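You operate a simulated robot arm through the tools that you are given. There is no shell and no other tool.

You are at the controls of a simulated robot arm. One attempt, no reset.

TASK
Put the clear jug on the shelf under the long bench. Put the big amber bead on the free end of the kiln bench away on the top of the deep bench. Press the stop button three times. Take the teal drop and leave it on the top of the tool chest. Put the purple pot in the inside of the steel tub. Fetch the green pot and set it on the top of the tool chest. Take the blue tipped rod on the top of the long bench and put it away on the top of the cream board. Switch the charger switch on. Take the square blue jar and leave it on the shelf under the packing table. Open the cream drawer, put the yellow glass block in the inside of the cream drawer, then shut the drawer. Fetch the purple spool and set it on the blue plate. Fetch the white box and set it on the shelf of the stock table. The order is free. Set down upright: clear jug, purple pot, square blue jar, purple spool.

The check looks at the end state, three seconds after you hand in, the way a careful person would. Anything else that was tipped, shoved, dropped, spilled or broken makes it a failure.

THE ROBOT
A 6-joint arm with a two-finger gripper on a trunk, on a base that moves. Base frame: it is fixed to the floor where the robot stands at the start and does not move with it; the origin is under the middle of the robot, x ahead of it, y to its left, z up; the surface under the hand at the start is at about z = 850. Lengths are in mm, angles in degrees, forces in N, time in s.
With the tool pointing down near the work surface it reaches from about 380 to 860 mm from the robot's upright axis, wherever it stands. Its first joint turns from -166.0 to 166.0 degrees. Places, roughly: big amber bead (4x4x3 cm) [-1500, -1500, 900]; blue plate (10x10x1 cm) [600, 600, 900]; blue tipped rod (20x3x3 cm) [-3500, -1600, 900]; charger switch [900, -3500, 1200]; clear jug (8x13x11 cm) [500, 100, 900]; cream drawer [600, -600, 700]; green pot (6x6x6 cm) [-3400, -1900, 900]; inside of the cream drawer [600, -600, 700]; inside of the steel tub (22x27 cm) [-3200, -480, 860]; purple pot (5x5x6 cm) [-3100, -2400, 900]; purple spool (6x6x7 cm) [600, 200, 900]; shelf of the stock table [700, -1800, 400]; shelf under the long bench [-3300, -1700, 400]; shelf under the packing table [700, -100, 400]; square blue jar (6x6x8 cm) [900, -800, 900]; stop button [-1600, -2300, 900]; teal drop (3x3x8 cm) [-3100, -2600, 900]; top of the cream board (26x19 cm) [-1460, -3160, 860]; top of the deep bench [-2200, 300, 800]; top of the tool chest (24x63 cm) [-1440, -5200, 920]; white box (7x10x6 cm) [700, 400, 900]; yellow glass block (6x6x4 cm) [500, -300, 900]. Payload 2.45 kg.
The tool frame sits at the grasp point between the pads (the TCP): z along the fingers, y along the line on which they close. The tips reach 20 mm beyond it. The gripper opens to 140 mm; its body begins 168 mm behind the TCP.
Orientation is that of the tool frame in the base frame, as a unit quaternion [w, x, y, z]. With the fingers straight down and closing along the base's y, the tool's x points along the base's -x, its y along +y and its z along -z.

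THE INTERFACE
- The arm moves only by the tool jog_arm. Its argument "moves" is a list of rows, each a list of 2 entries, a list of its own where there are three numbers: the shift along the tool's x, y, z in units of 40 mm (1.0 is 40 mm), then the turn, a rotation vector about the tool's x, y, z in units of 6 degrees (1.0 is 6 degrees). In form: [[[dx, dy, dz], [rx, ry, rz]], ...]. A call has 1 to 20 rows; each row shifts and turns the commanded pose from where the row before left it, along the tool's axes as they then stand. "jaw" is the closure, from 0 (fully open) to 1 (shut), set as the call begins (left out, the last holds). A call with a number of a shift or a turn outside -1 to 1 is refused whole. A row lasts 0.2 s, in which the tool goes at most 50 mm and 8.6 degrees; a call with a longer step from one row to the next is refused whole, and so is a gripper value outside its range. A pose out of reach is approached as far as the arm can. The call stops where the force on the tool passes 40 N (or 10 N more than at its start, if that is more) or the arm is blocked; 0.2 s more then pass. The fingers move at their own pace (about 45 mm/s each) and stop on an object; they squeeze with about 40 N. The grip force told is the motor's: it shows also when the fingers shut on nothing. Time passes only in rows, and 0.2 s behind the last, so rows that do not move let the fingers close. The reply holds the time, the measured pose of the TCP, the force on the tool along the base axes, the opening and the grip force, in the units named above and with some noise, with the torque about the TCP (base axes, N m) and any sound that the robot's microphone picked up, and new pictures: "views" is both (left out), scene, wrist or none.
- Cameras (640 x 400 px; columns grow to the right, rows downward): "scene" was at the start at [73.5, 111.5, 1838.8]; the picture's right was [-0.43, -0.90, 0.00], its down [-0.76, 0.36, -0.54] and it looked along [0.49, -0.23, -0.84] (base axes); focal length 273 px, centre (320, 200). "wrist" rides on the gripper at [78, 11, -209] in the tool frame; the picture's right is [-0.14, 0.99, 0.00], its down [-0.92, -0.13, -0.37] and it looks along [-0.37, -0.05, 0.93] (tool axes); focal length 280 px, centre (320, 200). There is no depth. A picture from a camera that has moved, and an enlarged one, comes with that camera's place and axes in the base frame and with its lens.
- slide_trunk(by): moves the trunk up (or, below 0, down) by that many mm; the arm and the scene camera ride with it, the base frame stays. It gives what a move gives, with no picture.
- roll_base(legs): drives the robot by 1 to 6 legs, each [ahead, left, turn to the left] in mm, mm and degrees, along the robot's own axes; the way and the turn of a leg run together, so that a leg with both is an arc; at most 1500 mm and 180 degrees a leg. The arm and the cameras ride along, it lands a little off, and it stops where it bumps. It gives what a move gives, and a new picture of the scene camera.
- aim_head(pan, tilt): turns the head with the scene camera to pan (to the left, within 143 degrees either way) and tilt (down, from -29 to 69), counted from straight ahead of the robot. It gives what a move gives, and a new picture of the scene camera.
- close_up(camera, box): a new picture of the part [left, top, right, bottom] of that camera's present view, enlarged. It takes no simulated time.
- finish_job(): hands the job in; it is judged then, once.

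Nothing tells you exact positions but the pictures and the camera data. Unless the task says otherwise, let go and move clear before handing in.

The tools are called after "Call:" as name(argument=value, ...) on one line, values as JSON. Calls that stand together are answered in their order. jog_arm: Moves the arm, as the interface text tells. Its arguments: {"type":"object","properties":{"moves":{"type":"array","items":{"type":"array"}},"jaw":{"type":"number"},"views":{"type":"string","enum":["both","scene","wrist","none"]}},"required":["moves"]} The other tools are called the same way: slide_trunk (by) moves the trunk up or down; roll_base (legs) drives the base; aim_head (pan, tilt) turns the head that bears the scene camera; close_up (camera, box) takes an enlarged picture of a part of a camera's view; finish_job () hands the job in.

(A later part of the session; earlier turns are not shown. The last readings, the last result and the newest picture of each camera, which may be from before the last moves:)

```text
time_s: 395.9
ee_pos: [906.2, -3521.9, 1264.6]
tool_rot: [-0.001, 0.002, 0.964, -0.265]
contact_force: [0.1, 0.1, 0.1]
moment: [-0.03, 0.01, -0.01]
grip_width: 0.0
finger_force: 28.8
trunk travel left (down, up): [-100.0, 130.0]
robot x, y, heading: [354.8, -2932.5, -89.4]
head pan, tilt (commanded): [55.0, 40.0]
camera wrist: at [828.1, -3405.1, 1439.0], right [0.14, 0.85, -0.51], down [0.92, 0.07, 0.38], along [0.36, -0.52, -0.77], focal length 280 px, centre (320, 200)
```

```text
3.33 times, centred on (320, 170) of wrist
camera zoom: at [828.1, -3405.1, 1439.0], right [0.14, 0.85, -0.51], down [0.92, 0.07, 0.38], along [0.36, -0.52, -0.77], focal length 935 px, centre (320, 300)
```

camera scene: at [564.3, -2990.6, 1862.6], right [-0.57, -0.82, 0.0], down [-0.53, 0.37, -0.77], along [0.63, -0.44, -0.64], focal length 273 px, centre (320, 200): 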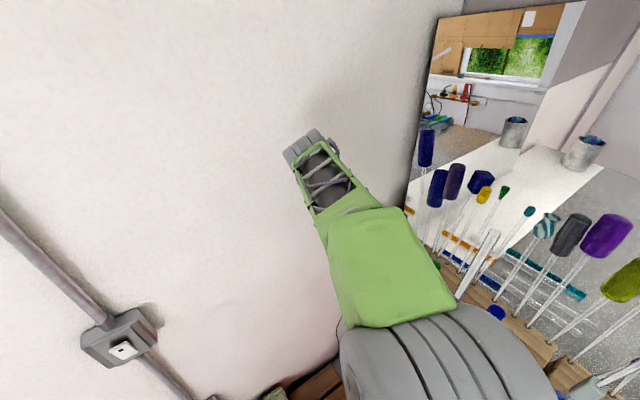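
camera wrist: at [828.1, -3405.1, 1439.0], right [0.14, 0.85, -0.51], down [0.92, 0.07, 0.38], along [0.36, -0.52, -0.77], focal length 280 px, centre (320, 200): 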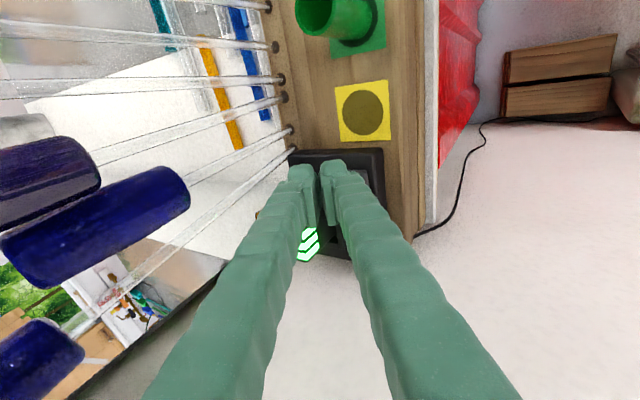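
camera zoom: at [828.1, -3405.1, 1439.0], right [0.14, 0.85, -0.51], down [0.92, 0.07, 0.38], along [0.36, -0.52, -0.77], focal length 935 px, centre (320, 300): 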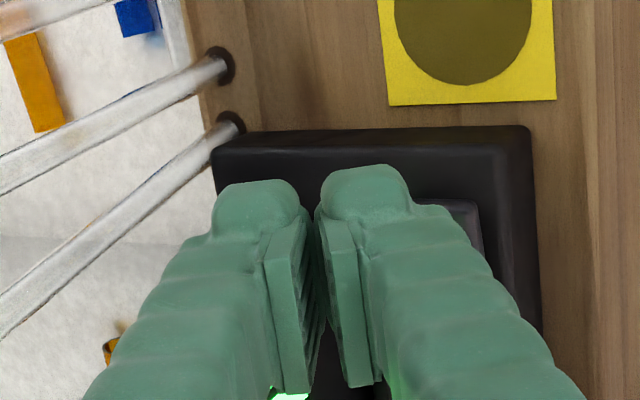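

Fingertips are next to the pad; fine-adjust (−4 mm x, −6 mm y) and lower toward it.

Call:
jog_arm(moves=[[[0.1, -0.13, 0.08], [0, 0, 0]], [[0, 0.19, 0.32], [0, 0, 0]], [[0, 0.16, 0.27], [0, 0, 0]], [[0, 0, 0], [0, 0, 0]]], views="wrist")

Call:
close_up(camera="wrist", box=[240, 110, 400, 230])

```text
time_s: 396.9
ee_pos: [901.5, -3528.0, 1236.2]
tool_rot: [-0.001, 0.002, 0.964, -0.265]
contact_force: [0.2, -0.2, -0.2]
moment: [-0.01, 0.0, -0.01]
grip_width: 0.0
finger_force: 29.4
trunk travel left (down, up): [-100.0, 130.0]
robot x, y, heading: [354.9, -2929.9, -89.7]
head pan, tilt (commanded): [55.0, 40.0]
camera wrist: at [824.6, -3411.6, 1410.8], right [0.14, 0.85, -0.51], down [0.92, 0.07, 0.38], along [0.36, -0.52, -0.77], focal length 280 px, centre (320, 200)
```

wrist: 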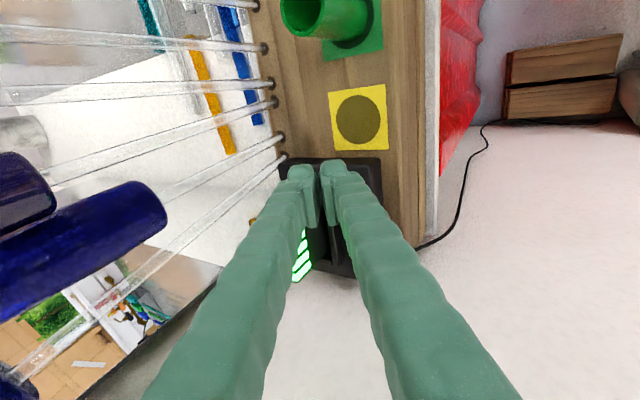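

```text
3.33 times, centred on (320, 170) of wrist
camera zoom: at [824.6, -3411.6, 1410.8], right [0.14, 0.85, -0.51], down [0.92, 0.07, 0.38], along [0.36, -0.52, -0.77], focal length 935 px, centre (320, 300)
```

zoom: 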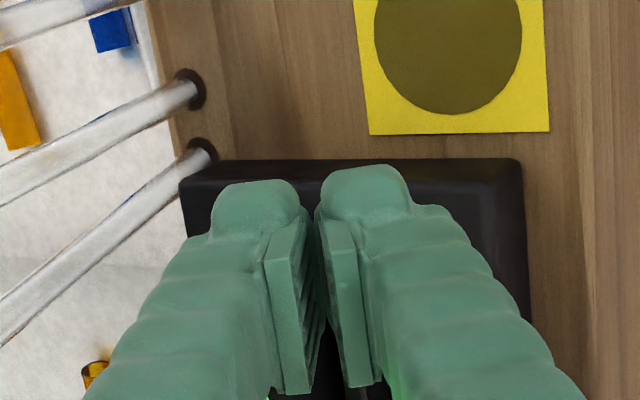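

Pad hidden under the right fingertip. Pressing down in small steps while watching the force.

Call:
jog_arm(moves=[[[0, 0.06, 0.1], [0, 0, 0]], [[0, 0.06, 0.1], [0, 0, 0]], [[0, 0, 0], [0, 0, 0]]], views="none")

Call:
jog_arm(moves=[[[0, 0.05, 0.08], [0, 0, 0]], [[0, 0.05, 0.08], [0, 0, 0]], [[0, 0, 0], [0, 0, 0]]], views="none")

Call:
jog_arm(moves=[[[0, 0.04, 0.06], [0, 0, 0]], [[0, 0, 0], [0, 0, 0]]], views="none")

```text
time_s: 397.7
ee_pos: [902.0, -3527.2, 1227.1]
tool_rot: [0.0, 0.003, 0.964, -0.265]
contact_force: [0.0, 0.5, 0.2]
moment: [0.01, -0.01, -0.02]
grip_width: 0.1
finger_force: 29.2
trunk travel left (down, up): [-100.0, 130.0]
robot x, y, heading: [353.1, -2933.9, -89.6]
head pan, tilt (commanded): [55.0, 40.0]
```

```text
time_s: 398.5
ee_pos: [901.5, -3526.5, 1219.7]
tool_rot: [0.0, 0.003, 0.964, -0.265]
contact_force: [0.1, -0.8, 0.0]
moment: [0.01, 0.02, 0.02]
grip_width: 0.0
finger_force: 29.1
trunk travel left (down, up): [-100.0, 130.0]
robot x, y, heading: [350.1, -2936.9, -89.7]
head pan, tilt (commanded): [55.0, 40.0]
```

```text
time_s: 399.1
ee_pos: [901.8, -3527.0, 1216.8]
tool_rot: [-0.001, 0.002, 0.964, -0.265]
contact_force: [0.2, 0.7, 0.2]
moment: [0.0, 0.01, -0.01]
grip_width: 0.0
finger_force: 28.9
trunk travel left (down, up): [-100.0, 130.0]
robot x, y, heading: [354.8, -2931.7, -89.8]
head pan, tilt (commanded): [55.0, 40.0]
```

Call:
jog_arm(moves=[[[0, 0.04, 0.06], [0, 0, 0]], [[0, 0, 0], [0, 0, 0]]], views="none")

Call:
jog_arm(moves=[[[0, 0.04, 0.06], [0, 0, 0]], [[0, 0, 0], [0, 0, 0]]], views="none")

Call:
jog_arm(moves=[[[0, 0.04, 0.06], [0, 0, 0]], [[0, 0, 0], [0, 0, 0]]], views="wrist")

```text
time_s: 399.7
ee_pos: [900.6, -3527.3, 1213.1]
tool_rot: [-0.001, 0.002, 0.964, -0.265]
contact_force: [-0.5, 0.0, 0.1]
moment: [0.0, -0.02, -0.01]
grip_width: 0.3
finger_force: 29.3
trunk travel left (down, up): [-100.0, 130.0]
robot x, y, heading: [353.7, -2935.1, -89.8]
head pan, tilt (commanded): [55.0, 40.0]
```

```text
time_s: 400.3
ee_pos: [900.4, -3527.4, 1210.7]
tool_rot: [0.0, 0.002, 0.964, -0.265]
contact_force: [0.1, -0.7, 1.1]
moment: [-0.02, 0.02, 0.01]
grip_width: 0.0
finger_force: 29.0
trunk travel left (down, up): [-100.0, 130.0]
robot x, y, heading: [352.7, -2931.5, -89.9]
head pan, tilt (commanded): [55.0, 40.0]
```

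```text
time_s: 400.9
ee_pos: [901.1, -3527.8, 1206.8]
tool_rot: [-0.001, 0.002, 0.964, -0.265]
contact_force: [0.1, -1.1, 0.5]
moment: [-0.01, -0.01, 0.0]
grip_width: 0.1
finger_force: 29.3
trunk travel left (down, up): [-100.0, 130.0]
robot x, y, heading: [351.7, -2935.5, -89.6]
head pan, tilt (commanded): [55.0, 40.0]
camera wrist: at [824.5, -3411.8, 1381.9], right [0.14, 0.85, -0.51], down [0.92, 0.07, 0.38], along [0.36, -0.52, -0.77], focal length 280 px, centre (320, 200)
```

wrist: 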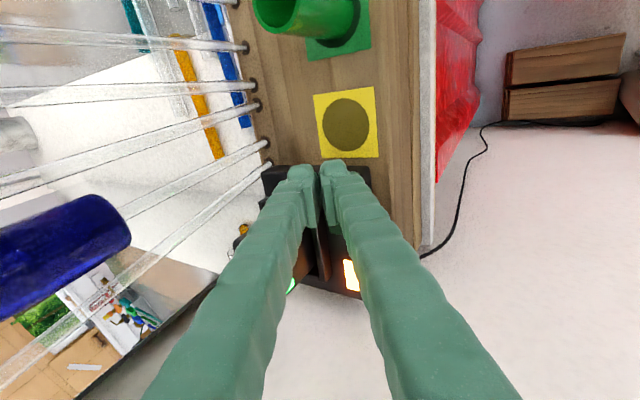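

A glowing patch appeared beside the finger: the switch seems to have lit. Backing up to look.

Call:
jog_arm(moves=[[[0, -0.2, -0.34], [0, 0, 0]], [[0, -0.3, -0.5], [0, 0, 0]], [[0, 0.3, -0.8], [0, 0, 0]], [[0, 0.6, -0.6], [0, 0, 0]], [[0, 0.6, -0.4], [0, 0, 0]], [[0, 0, 0], [0, 0, 0]]], views="wrist")

Call:
close_up(camera="wrist", box=[220, 100, 380, 220])

```text
time_s: 402.3
ee_pos: [901.1, -3438.5, 1275.5]
tool_rot: [-0.002, 0.003, 0.964, -0.265]
contact_force: [0.3, 0.7, -0.7]
moment: [-0.04, -0.03, 0.02]
grip_width: 0.0
finger_force: 29.6
trunk travel left (down, up): [-100.0, 130.0]
robot x, y, heading: [354.8, -2932.6, -89.8]
head pan, tilt (commanded): [55.0, 40.0]
camera wrist: at [824.1, -3323.4, 1450.6], right [0.14, 0.85, -0.51], down [0.92, 0.07, 0.38], along [0.36, -0.52, -0.77], focal length 280 px, centre (320, 200)
```

wrist: 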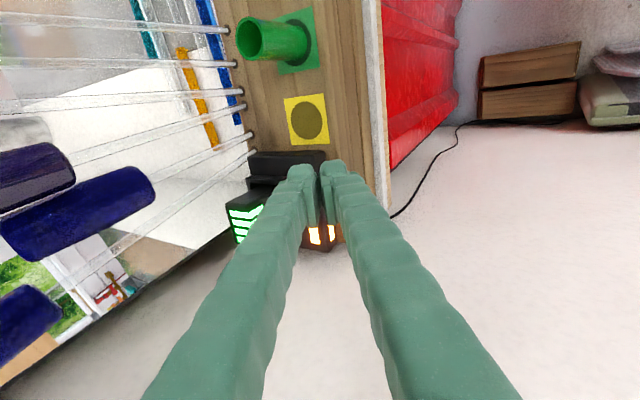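

```text
3.33 times, centred on (300, 160) of wrist
camera zoom: at [824.1, -3323.4, 1450.6], right [0.14, 0.85, -0.51], down [0.92, 0.07, 0.38], along [0.36, -0.52, -0.77], focal length 935 px, centre (387, 333)
```

zoom: 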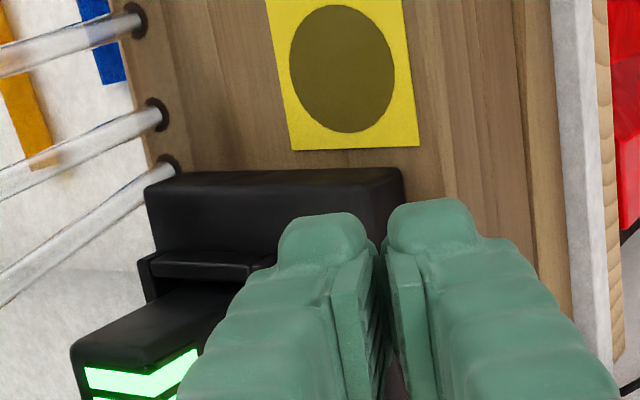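

Call:
jog_arm(moves=[[[0, 0.7, -0.41], [0, 0, 0]], [[0, 0.7, -0.41], [0, 0, 0]], [[0, 0.7, -0.41], [0, 0, 0]], [[0, 0, 0], [0, 0, 0]]], views="none")

Call:
close_up(camera="wrist", box=[160, 110, 320, 230])

```text
time_s: 403.3
ee_pos: [901.6, -3341.9, 1274.8]
tool_rot: [-0.001, 0.002, 0.964, -0.265]
contact_force: [-0.5, 0.1, -0.2]
moment: [0.0, 0.02, 0.0]
grip_width: 0.0
finger_force: 29.4
trunk travel left (down, up): [-100.0, 130.0]
robot x, y, heading: [353.9, -2935.4, -89.6]
head pan, tilt (commanded): [55.0, 40.0]
```

```text
3.33 times, centred on (240, 170) of wrist
camera zoom: at [824.8, -3225.0, 1449.5], right [0.14, 0.85, -0.51], down [0.92, 0.07, 0.38], along [0.36, -0.52, -0.77], focal length 935 px, centre (587, 300)
```

zoom: 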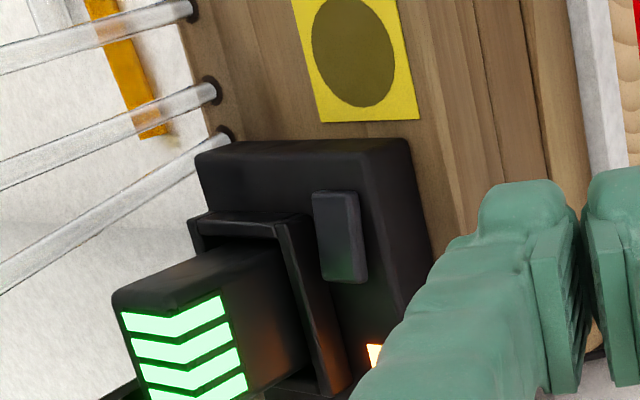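

The rocker flipped and an orange "on" lamp is lit: the charger is on. Now back away from the glass and return the arm to its travel pose.

Call:
roll_base(legs=[[-330, 0, 0]])

Call:
jog_arm(moves=[[[0, 0, 0], [-0.9, 0, 0]], [[0, 0, 0], [-0.9, 0, 0]], [[0, 0, 0], [-0.9, 0, 0]], [[0, 0, 0], [-0.9, 0, 0]], [[0, 0, 0], [-0.9, 0, 0]], [[1, 0, 0], [0, 0, 1]], [[0.97, 0.1, 0], [0, 0, 1]], [[0.95, 0.25, 0], [0, 0, 1]], [[0.9, 0.35, 0], [0, 0, 1]], [[0.85, 0.45, 0], [0, 0, 1]], [[0.8, 0.55, 0], [0, 0, 1]], [[0.7, 0.65, 0], [0, 0, 1]], [[0.6, 0.75, 0], [0, 0, 1]], [[0, 0, 0], [0, 0, 0]]], views="none")

```text
time_s: 405.5
ee_pos: [899.1, -3011.1, 1276.1]
tool_rot: [-0.002, 0.003, 0.964, -0.265]
contact_force: [0.1, 0.0, 0.6]
moment: [0.01, -0.02, 0.02]
grip_width: 0.2
finger_force: 29.5
trunk travel left (down, up): [-100.0, 130.0]
robot x, y, heading: [349.2, -2606.2, -89.8]
head pan, tilt (commanded): [55.0, 40.0]
camera scene: at [562.7, -2660.0, 1862.7], right [-0.57, -0.82, 0.0], down [-0.53, 0.37, -0.77], along [0.63, -0.44, -0.64], focal length 273 px, centre (320, 200)
```

scene: 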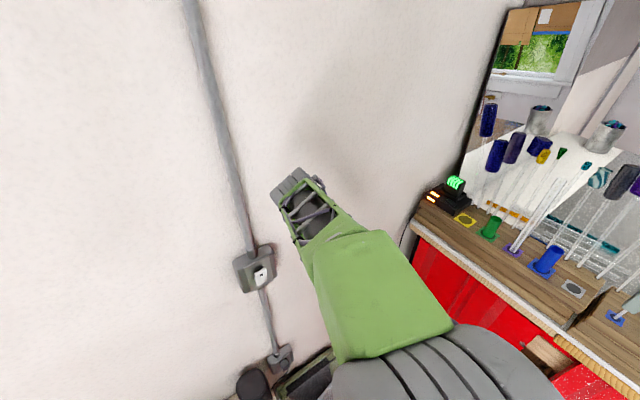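

```text
time_s: 408.5
ee_pos: [713.7, -2818.4, 1262.1]
tool_rot: [0.013, 0.41, 0.912, -0.029]
contact_force: [-0.1, 0.3, 0.0]
moment: [-0.01, 0.0, 0.01]
grip_width: 0.0
finger_force: 29.1
trunk travel left (down, up): [-100.0, 130.0]
robot x, y, heading: [353.9, -2602.2, -90.0]
head pan, tilt (commanded): [55.0, 40.0]
```

Lamp confirmed on. Moving right into open floor, then turning to face the kiln bench.

Call:
roll_base(legs=[[0, -500, 0], [0, 0, -90], [450, 0, 0]])

Call:
aim_head(pan=0, tilt=45)

```text
time_s: 419.5
ee_pos: [-804.3, -2978.9, 1262.1]
tool_rot: [-0.012, 0.932, 0.362, -0.03]
contact_force: [-0.3, 0.5, -0.3]
moment: [-0.02, -0.04, -0.01]
grip_width: 0.0
finger_force: 29.2
trunk travel left (down, up): [-100.0, 130.0]
robot x, y, heading: [-594.3, -2616.1, -178.6]
head pan, tilt (commanded): [55.0, 40.0]
camera scene: at [-649.6, -2825.0, 1862.6], right [-0.83, 0.56, 0.0], down [0.36, 0.53, -0.77], along [-0.43, -0.64, -0.64], focal length 273 px, centre (320, 200)
```

scene: 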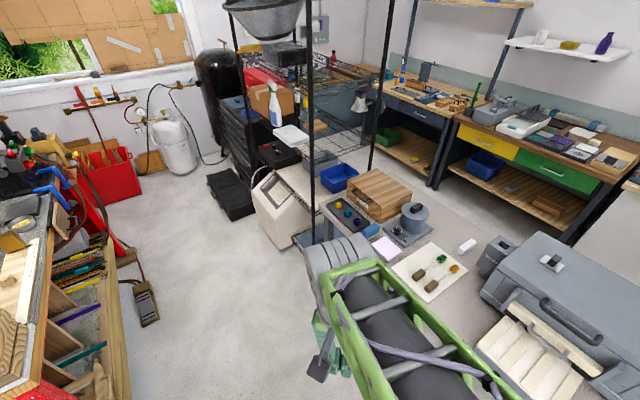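

```text
time_s: 420.7
ee_pos: [-803.5, -2980.0, 1261.3]
tool_rot: [-0.012, 0.932, 0.362, -0.03]
contact_force: [0.0, 0.3, -0.2]
moment: [0.0, 0.0, 0.0]
grip_width: 0.1
finger_force: 29.8
trunk travel left (down, up): [-100.0, 130.0]
robot x, y, heading: [-595.6, -2618.6, -179.2]
head pan, tilt (commanded): [0.0, 45.0]
camera scene: at [-682.6, -2756.1, 1855.3], right [-0.02, 1.0, 0.0], down [0.71, 0.01, -0.71], along [-0.71, -0.01, -0.71], focal length 273 px, centre (320, 200)
```

scene: 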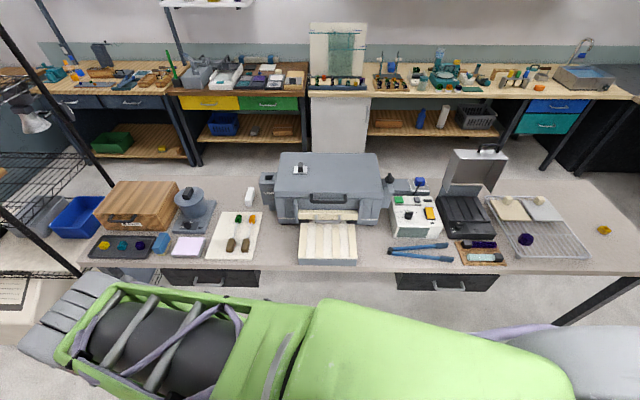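

I see the kiln bench well. Zooming on the control box near [−1600, −2300] for the stop button, and on the free end for the amber bead.

Call:
close_up(camera="scene", box=[360, 150, 460, 260])

Call:
close_up(camera="scene", box=[430, 140, 640, 290])

Call:
close_up(camera="scene", box=[80, 160, 300, 290])

```text
3.64 times, centred on (410, 205) of scene
camera zoom: at [-682.6, -2756.1, 1855.3], right [-0.02, 1.0, 0.0], down [0.71, 0.01, -0.71], along [-0.71, -0.01, -0.71], focal length 994 px, centre (-7, 182)
```

zoom: 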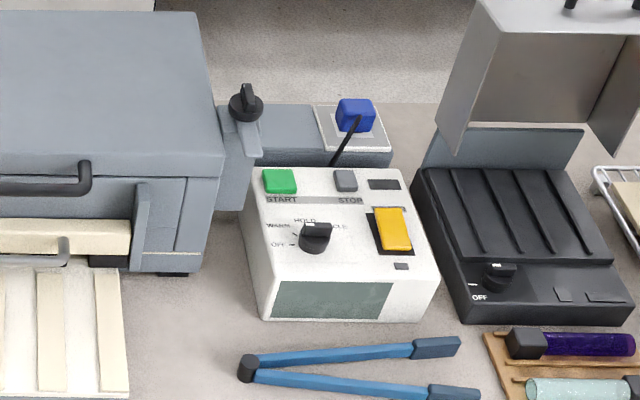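

```text
2.67 times, centred on (535, 215) of scene
camera zoom: at [-682.6, -2756.1, 1855.3], right [-0.02, 1.0, 0.0], down [0.71, 0.01, -0.71], along [-0.71, -0.01, -0.71], focal length 729 px, centre (-253, 160)
```

zoom: 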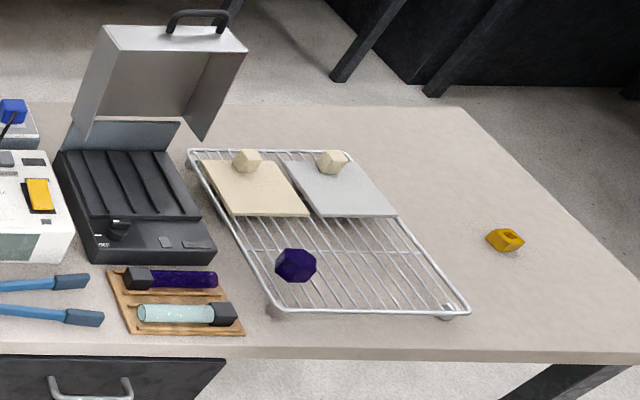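

```text
2.91 times, centred on (190, 225) of scene
camera zoom: at [-682.6, -2756.1, 1855.3], right [-0.02, 1.0, 0.0], down [0.71, 0.01, -0.71], along [-0.71, -0.01, -0.71], focal length 795 px, centre (698, 127)
```

zoom: 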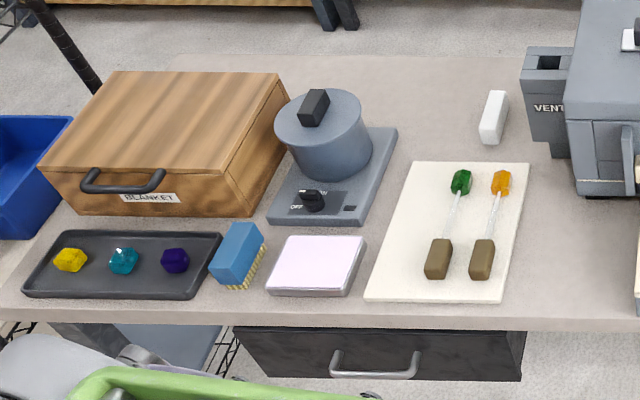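

The control box has a grey STOP button at about [−1645, −2295, 905]; the amber bead is at about [−1503, −1460]. First re-centre the arm and move nearer to look at the STOP button from above.

Call:
jog_arm(moves=[[[0, 0, 0], [0, 0, 1]], [[0, 0, 0], [0, 0, 1]], [[0, 0, 0], [0, 0, 1]], [[0, 0, 0], [0, 0, 1]], [[0, 0, 0], [0, 0, 1]], [[0, 0, 0], [0, 0, 1]], [[0, 0, 0], [0, 0, 1]], [[0, 0, 0], [0, 0, 0]]], views="none")

Call:
jog_arm(moves=[[[-0.54, -0.77, 0.15], [0, 0, 0]], [[-0.54, -0.77, 0.15], [0, 0, 0]], [[-0.54, -0.77, 0.15], [0, 0, 0]], [[-0.54, -0.77, 0.15], [0, 0, 0]], [[-0.54, -0.77, 0.15], [0, 0, 0]], [[-0.54, -0.77, 0.15], [0, 0, 0]], [[-0.54, -0.77, 0.15], [0, 0, 0]], [[-0.54, -0.77, 0.15], [0, 0, 0]], [[-0.54, -0.77, 0.15], [0, 0, 0]], [[-0.54, -0.77, 0.15], [0, 0, 0]], [[-0.54, -0.77, 0.15], [0, 0, 0]], [[-0.54, -0.77, 0.15], [0, 0, 0]], [[-0.54, -0.77, 0.15], [0, 0, 0]], [[-0.54, -0.77, 0.15], [0, 0, 0]], [[-0.54, -0.77, 0.15], [0, 0, 0]], [[-0.54, -0.77, 0.15], [0, 0, 0]], [[-0.54, -0.77, 0.15], [0, 0, 0]], [[0, 0, 0], [0, 0, 0]]], views="none")

Call:
roll_base(legs=[[250, 0, -0.8]])

Call:
jog_arm(moves=[[[0, 0, 0], [0, 0, 0]]], views="both")

```text
time_s: 422.5
ee_pos: [-801.8, -2978.9, 1261.1]
tool_rot: [0.0, 1.0, 0.004, -0.031]
contact_force: [0.6, 0.3, 0.3]
moment: [0.01, -0.01, 0.01]
grip_width: 0.1
finger_force: 29.4
trunk travel left (down, up): [-100.0, 130.0]
robot x, y, heading: [-595.2, -2615.6, -178.7]
head pan, tilt (commanded): [0.0, 45.0]
```

```text
time_s: 426.3
ee_pos: [-1179.8, -2458.0, 1185.8]
tool_rot: [-0.001, 0.999, 0.003, -0.032]
contact_force: [-0.7, 0.1, 0.1]
moment: [0.02, 0.02, -0.02]
grip_width: 0.2
finger_force: 29.8
trunk travel left (down, up): [-100.0, 130.0]
robot x, y, heading: [-595.1, -2614.2, -178.9]
head pan, tilt (commanded): [0.0, 45.0]
```

```text
time_s: 428.1
ee_pos: [-1426.6, -2453.4, 1184.8]
tool_rot: [0.0, 0.999, -0.002, -0.032]
contact_force: [-0.1, 0.1, -0.4]
moment: [0.04, -0.07, 0.03]
grip_width: 0.1
finger_force: 29.9
trunk travel left (down, up): [-100.0, 130.0]
robot x, y, heading: [-846.8, -2619.8, -179.5]
head pan, tilt (commanded): [0.0, 45.0]
camera scene: at [-932.7, -2758.1, 1855.2], right [-0.01, 1.0, 0.0], down [0.71, 0.0, -0.71], along [-0.71, 0.0, -0.71], focal length 273 px, centre (320, 200)
```

scene: 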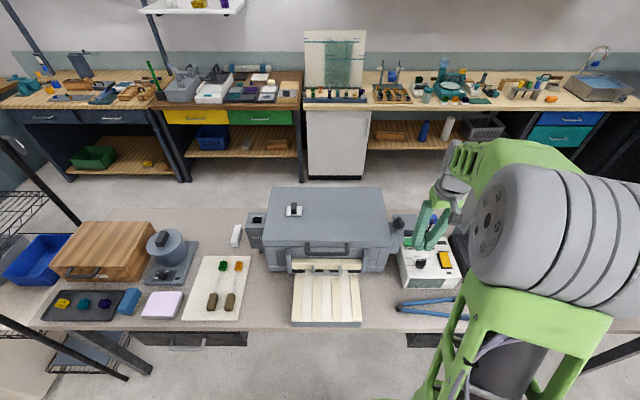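

```text
time_s: 428.5
ee_pos: [-1424.7, -2454.1, 1185.4]
tool_rot: [-0.001, 0.999, -0.002, -0.032]
contact_force: [-0.8, -0.8, 0.4]
moment: [-0.02, 0.0, -0.03]
grip_width: 0.0
finger_force: 29.3
trunk travel left (down, up): [-100.0, 130.0]
robot x, y, heading: [-837.3, -2620.2, -179.6]
head pan, tilt (commanded): [0.0, 45.0]
camera scene: at [-931.8, -2758.1, 1855.3], right [-0.01, 1.0, 0.0], down [0.71, 0.0, -0.71], along [-0.71, 0.0, -0.71], focal length 273 px, centre (320, 200)
camera wrist: at [-1333.2, -2465.8, 1389.0], right [-0.14, -0.99, 0.01], down [-0.89, 0.13, 0.43], along [-0.42, 0.05, -0.9], focal length 280 px, centre (320, 200)
```

scene: 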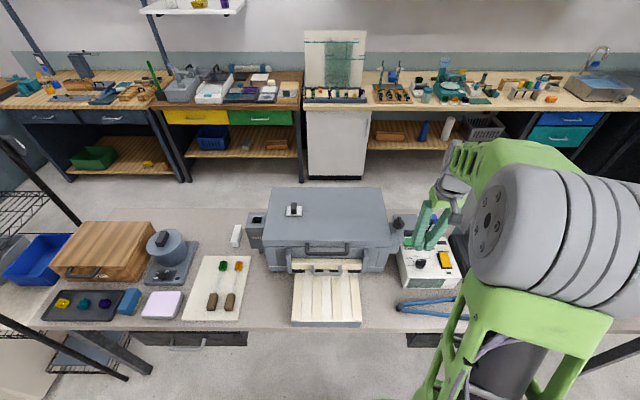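
wrist: 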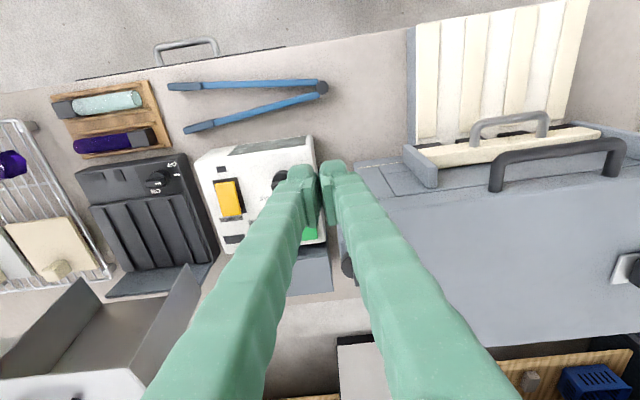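

Call:
jog_arm(moves=[[[-0.3, -0.9, 0], [0, 0, 0]], [[-0.3, -0.9, 0], [0, 0, 0]], [[-0.3, -0.9, 0], [0, 0, 0]], [[-0.3, -0.9, 0], [0, 0, 0]], [[-0.3, -0.9, 0], [0, 0, 0]], [[-0.3, -0.6, 0], [0, 0, 0]], [[0, 0, 0], [0, 0, 0]]], views="wrist")

Call:
close_up(camera="wrist", box=[330, 120, 530, 270])

```text
time_s: 430.1
ee_pos: [-1493.6, -2248.5, 1191.3]
tool_rot: [0.0, 0.999, -0.002, -0.033]
contact_force: [-0.1, -0.9, -0.2]
moment: [0.0, 0.02, 0.0]
grip_width: 0.0
finger_force: 29.4
trunk travel left (down, up): [-100.0, 130.0]
robot x, y, heading: [-839.6, -2622.0, -179.5]
head pan, tilt (commanded): [0.0, 45.0]
camera wrist: at [-1402.2, -2261.1, 1395.1], right [-0.14, -0.99, 0.01], down [-0.89, 0.13, 0.43], along [-0.42, 0.05, -0.9], focal length 280 px, centre (320, 200)
```

wrist: 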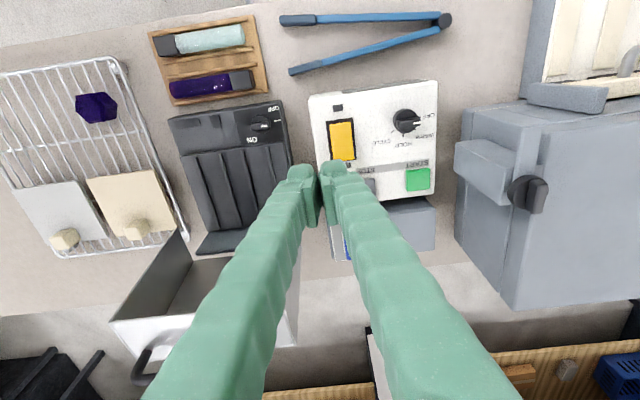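

```text
2.67 times, centred on (430, 195) of wrist
camera zoom: at [-1402.2, -2261.1, 1395.1], right [-0.14, -0.99, 0.01], down [-0.89, 0.13, 0.43], along [-0.42, 0.05, -0.9], focal length 748 px, centre (27, 213)
```

zoom: 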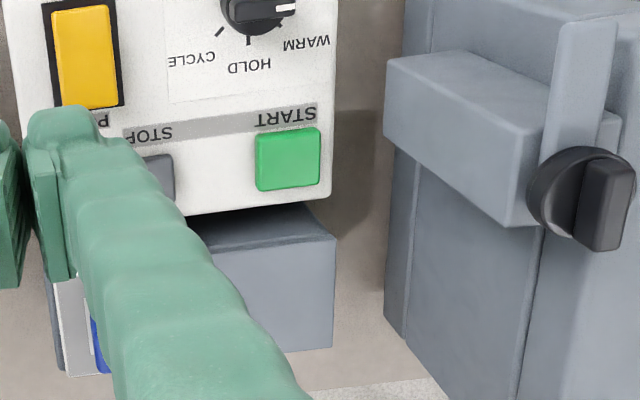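

STOP triangulates to about [−1597, −2318, 950]. Moving to just above it and checking from the head camera.

Call:
jog_arm(moves=[[[-0.42, 0.35, 0.9], [0, 0, 0]], [[-0.42, 0.35, 0.9], [0, 0, 0]], [[-0.42, 0.35, 0.9], [0, 0, 0]], [[-0.42, 0.35, 0.9], [0, 0, 0]], [[-0.36, 0.34, 0.7], [0, 0, 0]], [[0, 0, 0], [0, 0, 0]]], views="both")

Call:
close_up(camera="scene", box=[380, 170, 480, 300])

Call:
close_up(camera="wrist", box=[250, 100, 430, 240])

```text
time_s: 431.5
ee_pos: [-1589.8, -2317.3, 1024.9]
tool_rot: [-0.001, 0.999, -0.003, -0.033]
contact_force: [0.7, 0.5, 0.6]
moment: [-0.03, 0.02, -0.04]
grip_width: 0.0
finger_force: 29.5
trunk travel left (down, up): [-100.0, 130.0]
robot x, y, heading: [-843.2, -2621.1, -179.6]
head pan, tilt (commanded): [0.0, 45.0]
camera scene: at [-931.3, -2758.1, 1855.4], right [-0.01, 1.0, 0.0], down [0.71, 0.0, -0.71], along [-0.71, 0.0, -0.71], focal length 273 px, centre (320, 200)
camera wrist: at [-1496.7, -2328.9, 1227.8], right [-0.14, -0.99, 0.01], down [-0.89, 0.13, 0.43], along [-0.42, 0.05, -0.9], focal length 280 px, centre (320, 200)
```

scene: 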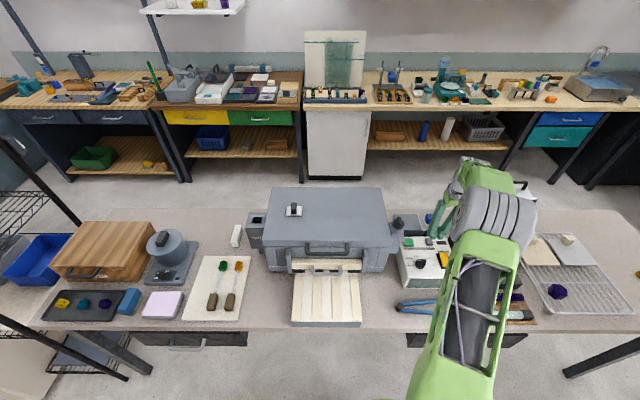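
wrist: 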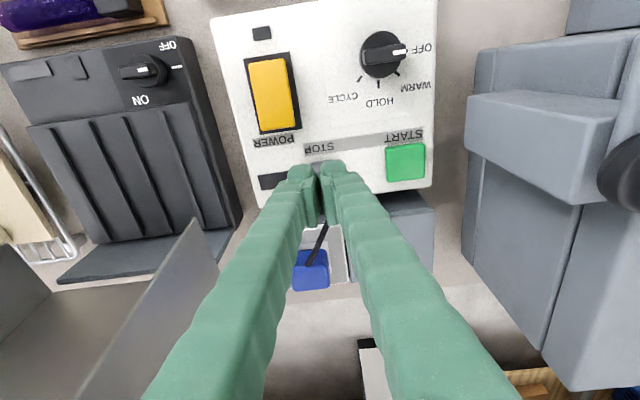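

```text
3.08 times, centred on (430, 235) of scene
camera zoom: at [-931.3, -2758.1, 1855.4], right [-0.01, 1.0, 0.0], down [0.71, 0.0, -0.71], along [-0.71, 0.0, -0.71], focal length 841 px, centre (-18, 92)
```

zoom: 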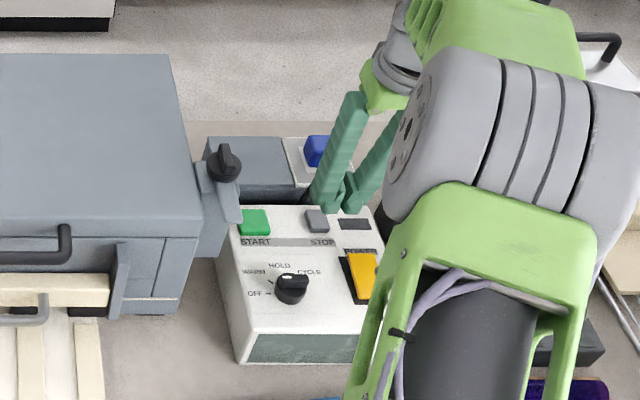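

```text
2.86 times, centred on (340, 170) of wrist
camera zoom: at [-1496.7, -2328.9, 1227.8], right [-0.14, -0.99, 0.01], down [-0.89, 0.13, 0.43], along [-0.42, 0.05, -0.9], focal length 801 px, centre (263, 286)
```

zoom: 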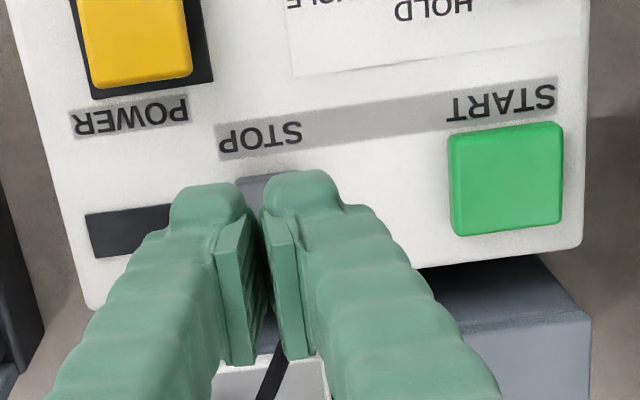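

Aligned over STOP with START and the yellow rocker clear. Descending to just above the button.

Call:
jog_arm(moves=[[[0, 0, 0.5], [0, 0, 0]], [[0, 0, 0.4], [0, 0, 0]], [[0, 0, 0.2], [0, 0, 0]], [[0, 0, 0], [0, 0, 0]]], views="none")

Call:
jog_arm(moves=[[[0, 0, 0.1], [0, 0, 0]], [[0, 0, 0], [0, 0, 0]]], views="none")

Call:
jog_arm(moves=[[[0, 0, 0.08], [0, 0, 0]], [[0, 0, 0], [0, 0, 0]]], views="wrist")

```text
time_s: 432.5
ee_pos: [-1591.1, -2318.3, 980.1]
tool_rot: [-0.001, 0.999, -0.001, -0.032]
contact_force: [1.0, 0.6, 0.2]
moment: [-0.02, 0.01, -0.03]
grip_width: 0.0
finger_force: 28.8
trunk travel left (down, up): [-100.0, 130.0]
robot x, y, heading: [-841.6, -2619.5, -179.7]
head pan, tilt (commanded): [0.0, 45.0]
```

```text
time_s: 433.1
ee_pos: [-1591.9, -2316.8, 975.5]
tool_rot: [-0.001, 0.999, -0.001, -0.032]
contact_force: [-0.1, -0.5, 0.2]
moment: [0.0, 0.0, 0.04]
grip_width: 0.0
finger_force: 29.5
trunk travel left (down, up): [-100.0, 130.0]
robot x, y, heading: [-842.7, -2615.8, -179.6]
head pan, tilt (commanded): [0.0, 45.0]
```

```text
time_s: 433.7
ee_pos: [-1591.8, -2318.4, 973.2]
tool_rot: [-0.001, 0.999, -0.002, -0.033]
contact_force: [0.5, 0.3, 0.1]
moment: [0.0, -0.01, -0.02]
grip_width: 0.0
finger_force: 29.3
trunk travel left (down, up): [-100.0, 130.0]
robot x, y, heading: [-842.5, -2618.7, -179.6]
head pan, tilt (commanded): [0.0, 45.0]
camera wrist: at [-1499.6, -2330.2, 1176.8], right [-0.14, -0.99, 0.01], down [-0.89, 0.13, 0.43], along [-0.42, 0.05, -0.9], focal length 280 px, centre (320, 200)
```

wrist: 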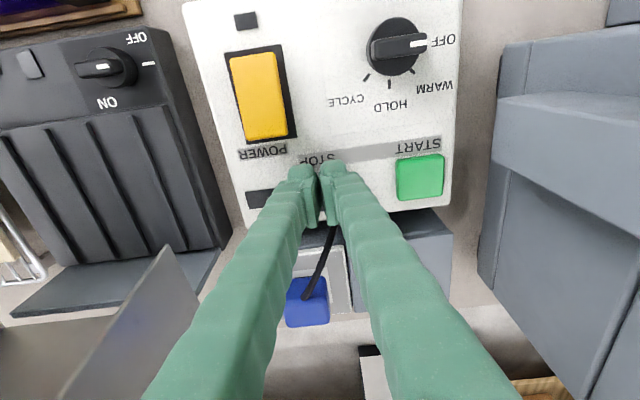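

Call:
jog_arm(moves=[[[0, 0, 0.07], [0, 0, 0]], [[0, 0, 0], [0, 0, 0]]], views="none")

Call:
jog_arm(moves=[[[0, 0, 0.07], [0, 0, 0]], [[0, 0, 0], [0, 0, 0]]], views="none")

Call:
jog_arm(moves=[[[0, 0, 0.07], [0, 0, 0]], [[0, 0, 0], [0, 0, 0]]], views="none")

```text
time_s: 434.3
ee_pos: [-1592.0, -2317.3, 970.5]
tool_rot: [-0.001, 0.999, -0.001, -0.033]
contact_force: [1.3, -0.2, 1.5]
moment: [0.03, -0.04, 0.01]
grip_width: 6.0
finger_force: 28.8
trunk travel left (down, up): [-100.0, 130.0]
robot x, y, heading: [-842.4, -2621.1, -179.5]
head pan, tilt (commanded): [0.0, 45.0]
```

```text
time_s: 434.9
ee_pos: [-1591.6, -2318.8, 967.5]
tool_rot: [-0.001, 1.0, -0.002, -0.031]
contact_force: [-0.5, 1.6, 2.4]
moment: [0.01, -0.03, 0.01]
grip_width: 5.8
finger_force: 29.5
trunk travel left (down, up): [-100.0, 130.0]
robot x, y, heading: [-842.6, -2618.2, -179.6]
head pan, tilt (commanded): [0.0, 45.0]
heard: click
```

```text
time_s: 435.5
ee_pos: [-1592.5, -2317.8, 965.2]
tool_rot: [-0.002, 0.999, -0.002, -0.033]
contact_force: [0.8, 0.1, 10.2]
moment: [-0.02, -0.1, -0.03]
grip_width: 5.8
finger_force: 29.4
trunk travel left (down, up): [-100.0, 130.0]
robot x, y, heading: [-843.3, -2616.6, -179.6]
head pan, tilt (commanded): [0.0, 45.0]
```

A click: first press. Release fully, then press a second time.

Call:
jog_arm(moves=[[[0, 0, -0.2], [0, 0, 0]], [[0, 0, -0.2], [0, 0, 0]], [[0, 0, 0], [0, 0, 0]]], views="none")

Call:
jog_arm(moves=[[[0, 0, 0.15], [0, 0, 0]], [[0, 0, 0.1], [0, 0, 0]], [[0, 0, 0.08], [0, 0, 0]], [[0, 0, 0], [0, 0, 0]]], views="none")

```text
time_s: 436.3
ee_pos: [-1590.7, -2318.3, 980.6]
tool_rot: [0.0, 0.999, -0.002, -0.033]
contact_force: [0.4, 0.4, -0.6]
moment: [-0.03, -0.03, 0.02]
grip_width: 0.0
finger_force: 29.9
trunk travel left (down, up): [-100.0, 130.0]
robot x, y, heading: [-841.3, -2618.5, -179.6]
head pan, tilt (commanded): [0.0, 45.0]
```

```text
time_s: 437.3
ee_pos: [-1591.1, -2319.6, 968.2]
tool_rot: [-0.001, 0.999, -0.002, -0.033]
contact_force: [1.2, -1.0, 2.2]
moment: [-0.02, -0.04, -0.02]
grip_width: 6.1
finger_force: 29.5
trunk travel left (down, up): [-100.0, 130.0]
robot x, y, heading: [-843.8, -2622.5, -179.6]
head pan, tilt (commanded): [0.0, 45.0]
heard: click
```

Second click. Release and press a third time.

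Call:
jog_arm(moves=[[[0, 0, -0.2], [0, 0, 0]], [[0, 0, -0.15], [0, 0, 0]], [[0, 0, 0], [0, 0, 0]]], views="none")

Call:
jog_arm(moves=[[[0, 0, 0.15], [0, 0, 0]], [[0, 0, 0.1], [0, 0, 0]], [[0, 0, 0.1], [0, 0, 0]], [[0, 0, 0], [0, 0, 0]]], views="none")

```text
time_s: 438.1
ee_pos: [-1590.7, -2317.6, 980.2]
tool_rot: [0.0, 0.999, -0.002, -0.032]
contact_force: [0.3, 0.1, -0.2]
moment: [-0.05, 0.03, 0.02]
grip_width: 0.2
finger_force: 29.7
trunk travel left (down, up): [-100.0, 130.0]
robot x, y, heading: [-841.5, -2617.8, -179.3]
head pan, tilt (commanded): [0.0, 45.0]
```

```text
time_s: 439.1
ee_pos: [-1592.2, -2317.5, 967.4]
tool_rot: [-0.001, 0.999, -0.002, -0.032]
contact_force: [1.1, -0.8, 2.3]
moment: [0.0, -0.01, -0.02]
grip_width: 6.0
finger_force: 29.9
trunk travel left (down, up): [-100.0, 130.0]
robot x, y, heading: [-840.1, -2617.5, -179.6]
head pan, tilt (commanded): [0.0, 45.0]
heard: click
```

Three presses done. Rising straight up, backing off and driving along to the bench's free end for the amber bead.

Call:
jog_arm(moves=[[[0, 0, -0.6], [0, 0, 0]], [[0, 0, -1], [0, 0, 0]], [[0, 0, -1], [0, 0, 0]], [[0, 0, -1], [0, 0, 0]], [[0, 0, -1], [0, 0, 0]], [[0, 0, -1], [0, 0, 0]], [[0, 0, 0], [0, 0, 0]]], views="none")

Call:
roll_base(legs=[[-380, 0, 0], [0, -1020, 0], [250, 0, 0]])

Call:
jog_arm(moves=[[[0, 0, 0], [0, 0, 0]]], jaw=0.4, views="wrist")

```text
time_s: 440.7
ee_pos: [-1578.0, -2318.0, 1190.6]
tool_rot: [0.0, 0.999, -0.002, -0.032]
contact_force: [-0.6, 1.4, -1.5]
moment: [-0.01, 0.03, 0.01]
grip_width: 0.0
finger_force: 29.4
trunk travel left (down, up): [-100.0, 130.0]
robot x, y, heading: [-841.9, -2621.7, -179.4]
head pan, tilt (commanded): [0.0, 45.0]
```

```text
time_s: 453.3
ee_pos: [-1444.5, -1312.5, 1189.6]
tool_rot: [-0.001, 1.0, -0.005, -0.031]
contact_force: [-0.1, -0.9, -0.1]
moment: [-0.01, -0.06, 0.0]
grip_width: 0.0
finger_force: 29.7
trunk travel left (down, up): [-100.0, 130.0]
robot x, y, heading: [-709.4, -1617.8, -179.5]
head pan, tilt (commanded): [0.0, 45.0]
camera scene: at [-800.1, -1755.4, 1855.2], right [0.0, 1.0, 0.0], down [0.71, 0.0, -0.71], along [-0.71, 0.0, -0.71], focal length 273 px, centre (320, 200)
```

scene: 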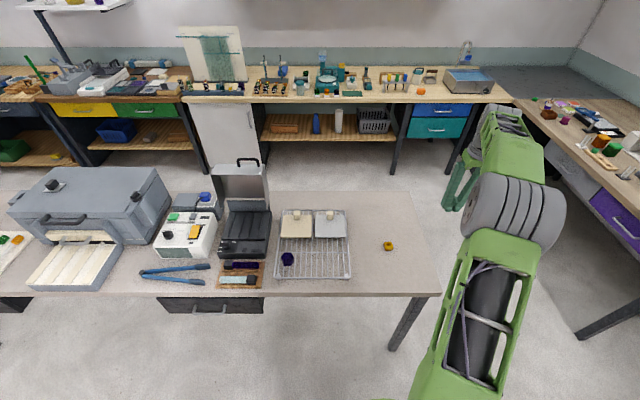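

```text
time_s: 453.7
ee_pos: [-1443.5, -1312.0, 1190.5]
tool_rot: [-0.001, 0.999, -0.004, -0.032]
contact_force: [0.0, 0.1, -0.3]
moment: [-0.02, -0.05, -0.02]
grip_width: 33.9
finger_force: 0.0
trunk travel left (down, up): [-100.0, 130.0]
robot x, y, heading: [-710.3, -1617.6, -179.8]
head pan, tilt (commanded): [0.0, 45.0]
camera wrist: at [-1351.5, -1324.8, 1394.2], right [-0.15, -0.99, 0.01], down [-0.89, 0.14, 0.43], along [-0.42, 0.06, -0.9], focal length 280 px, centre (320, 200)
```

wrist: 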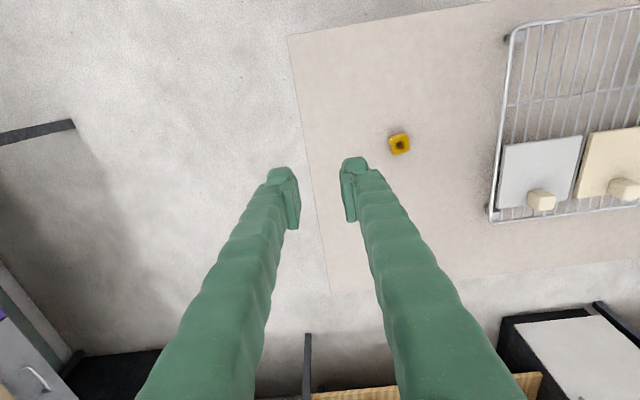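

Call:
close_up(camera="wrist", box=[370, 120, 430, 165])

Call:
close_up(camera="scene", box=[470, 60, 640, 280])

Call:
close_up(camera="scene", box=[240, 30, 530, 180])

```text
8.89 times, centred on (400, 142) of wrist
camera zoom: at [-1351.5, -1324.8, 1394.2], right [-0.15, -0.99, 0.01], down [-0.89, 0.14, 0.43], along [-0.42, 0.06, -0.9], focal length 2492 px, centre (-391, 711)
```

zoom: 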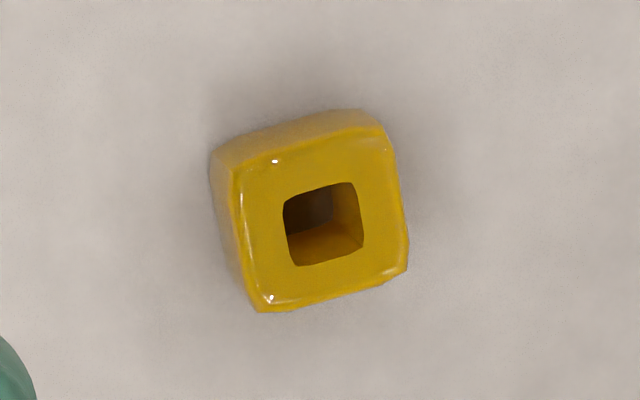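

```text
1.82 times, centred on (555, 170) of scene
camera zoom: at [-799.2, -1755.5, 1855.3], right [0.0, 1.0, 0.0], down [0.71, 0.0, -0.71], along [-0.71, 0.0, -0.71], focal length 497 px, centre (-107, 254)
```

zoom: 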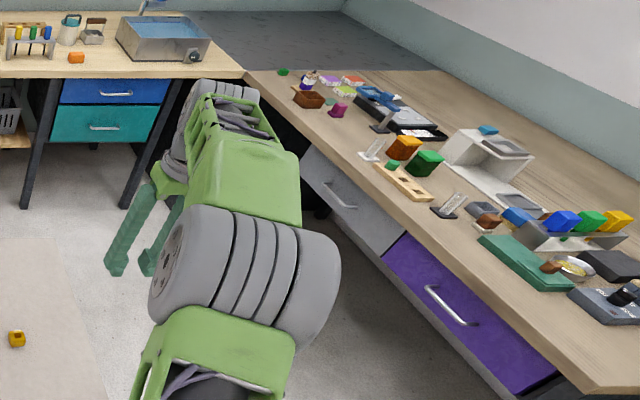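

```text
2.21 times, centred on (385, 105) of scene
camera zoom: at [-799.2, -1755.5, 1855.3], right [0.0, 1.0, 0.0], down [0.71, 0.0, -0.71], along [-0.71, 0.0, -0.71], focal length 603 px, centre (177, 410)
```

zoom: 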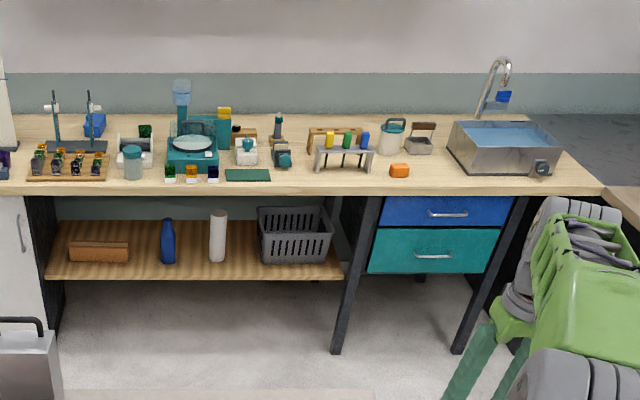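

The bead is a 35 mm square with faces aligned to my closing axis, at [−1501, −1457]. Descending above it.

Call:
jog_arm(moves=[[[-0.146, 0.52, 0.87], [0, 0, 0]], [[-0.146, 0.52, 0.87], [0, 0, 0]], [[-0.146, 0.52, 0.87], [0, 0, 0]], [[-0.146, 0.52, 0.87], [0, 0, 0]], [[-0.146, 0.52, 0.87], [0, 0, 0]], [[-0.146, 0.52, 0.87], [0, 0, 0]], [[-0.146, 0.52, 0.86], [0, 0, 0]], [[0, 0, 0], [0, 0, 0]]], jaw=0.5, views="wrist")

```text
time_s: 455.5
ee_pos: [-1499.9, -1457.4, 949.5]
tool_rot: [0.0, 0.999, -0.006, -0.032]
contact_force: [0.5, 0.1, -0.5]
moment: [0.0, 0.01, 0.01]
grip_width: 70.1
finger_force: 0.1
trunk travel left (down, up): [-100.0, 130.0]
robot x, y, heading: [-709.0, -1617.6, -180.0]
head pan, tilt (commanded): [0.0, 45.0]
camera wrist: at [-1409.1, -1470.1, 1153.5], right [-0.15, -0.99, 0.01], down [-0.89, 0.14, 0.43], along [-0.42, 0.06, -0.9], focal length 280 px, centre (320, 200)
```

wrist: 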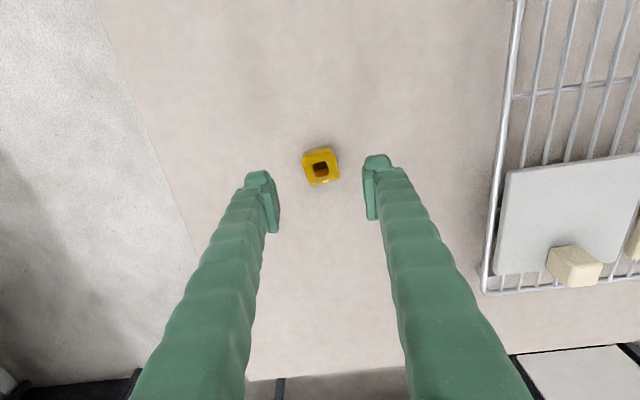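

Call:
jog_arm(moves=[[[0.1, 0.02, 0.6], [0, 0, 0]], [[0, 0, 0.6], [0, 0, 0]], [[0, 0, 0.5], [0, 0, 0]], [[0, 0, 0.2], [0, 0, 0]], [[0, 0, 0], [0, 0, 0]]], views="none")

Call:
jog_arm(moves=[[[0, 0, 0], [0, 0, 0]], [[0, 0, 0], [0, 0, 0]], [[0, 0, 0], [0, 0, 0]], [[0, 0, 0], [0, 0, 0]]], jaw=1, views="wrist")

```text
time_s: 456.7
ee_pos: [-1503.1, -1459.3, 874.6]
tool_rot: [0.0, 0.999, -0.004, -0.031]
contact_force: [0.4, -0.5, 0.0]
moment: [0.0, 0.01, -0.01]
grip_width: 69.8
finger_force: 0.0
trunk travel left (down, up): [-100.0, 130.0]
robot x, y, heading: [-709.8, -1618.4, -179.7]
head pan, tilt (commanded): [0.0, 45.0]
```

```text
time_s: 457.7
ee_pos: [-1502.9, -1457.6, 873.4]
tool_rot: [0.0, 0.999, -0.004, -0.033]
contact_force: [0.2, -0.3, 0.0]
moment: [0.01, 0.04, -0.01]
grip_width: 34.7
finger_force: 39.4
trunk travel left (down, up): [-100.0, 130.0]
robot x, y, heading: [-709.8, -1615.2, -180.0]
head pan, tilt (commanded): [0.0, 45.0]
camera wrist: at [-1410.6, -1470.4, 1078.2], right [-0.15, -0.99, 0.01], down [-0.89, 0.14, 0.43], along [-0.42, 0.06, -0.9], focal length 280 px, centre (320, 200)
```

wrist: 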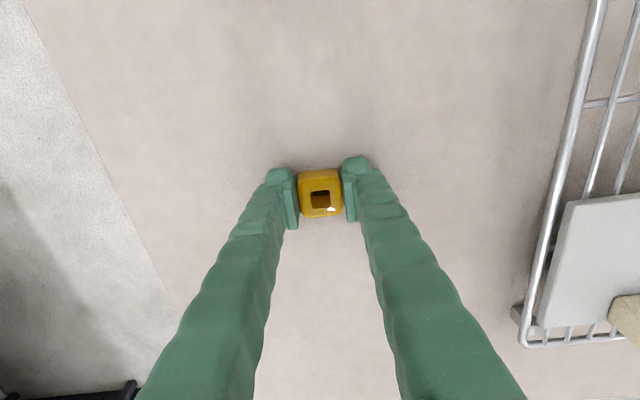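

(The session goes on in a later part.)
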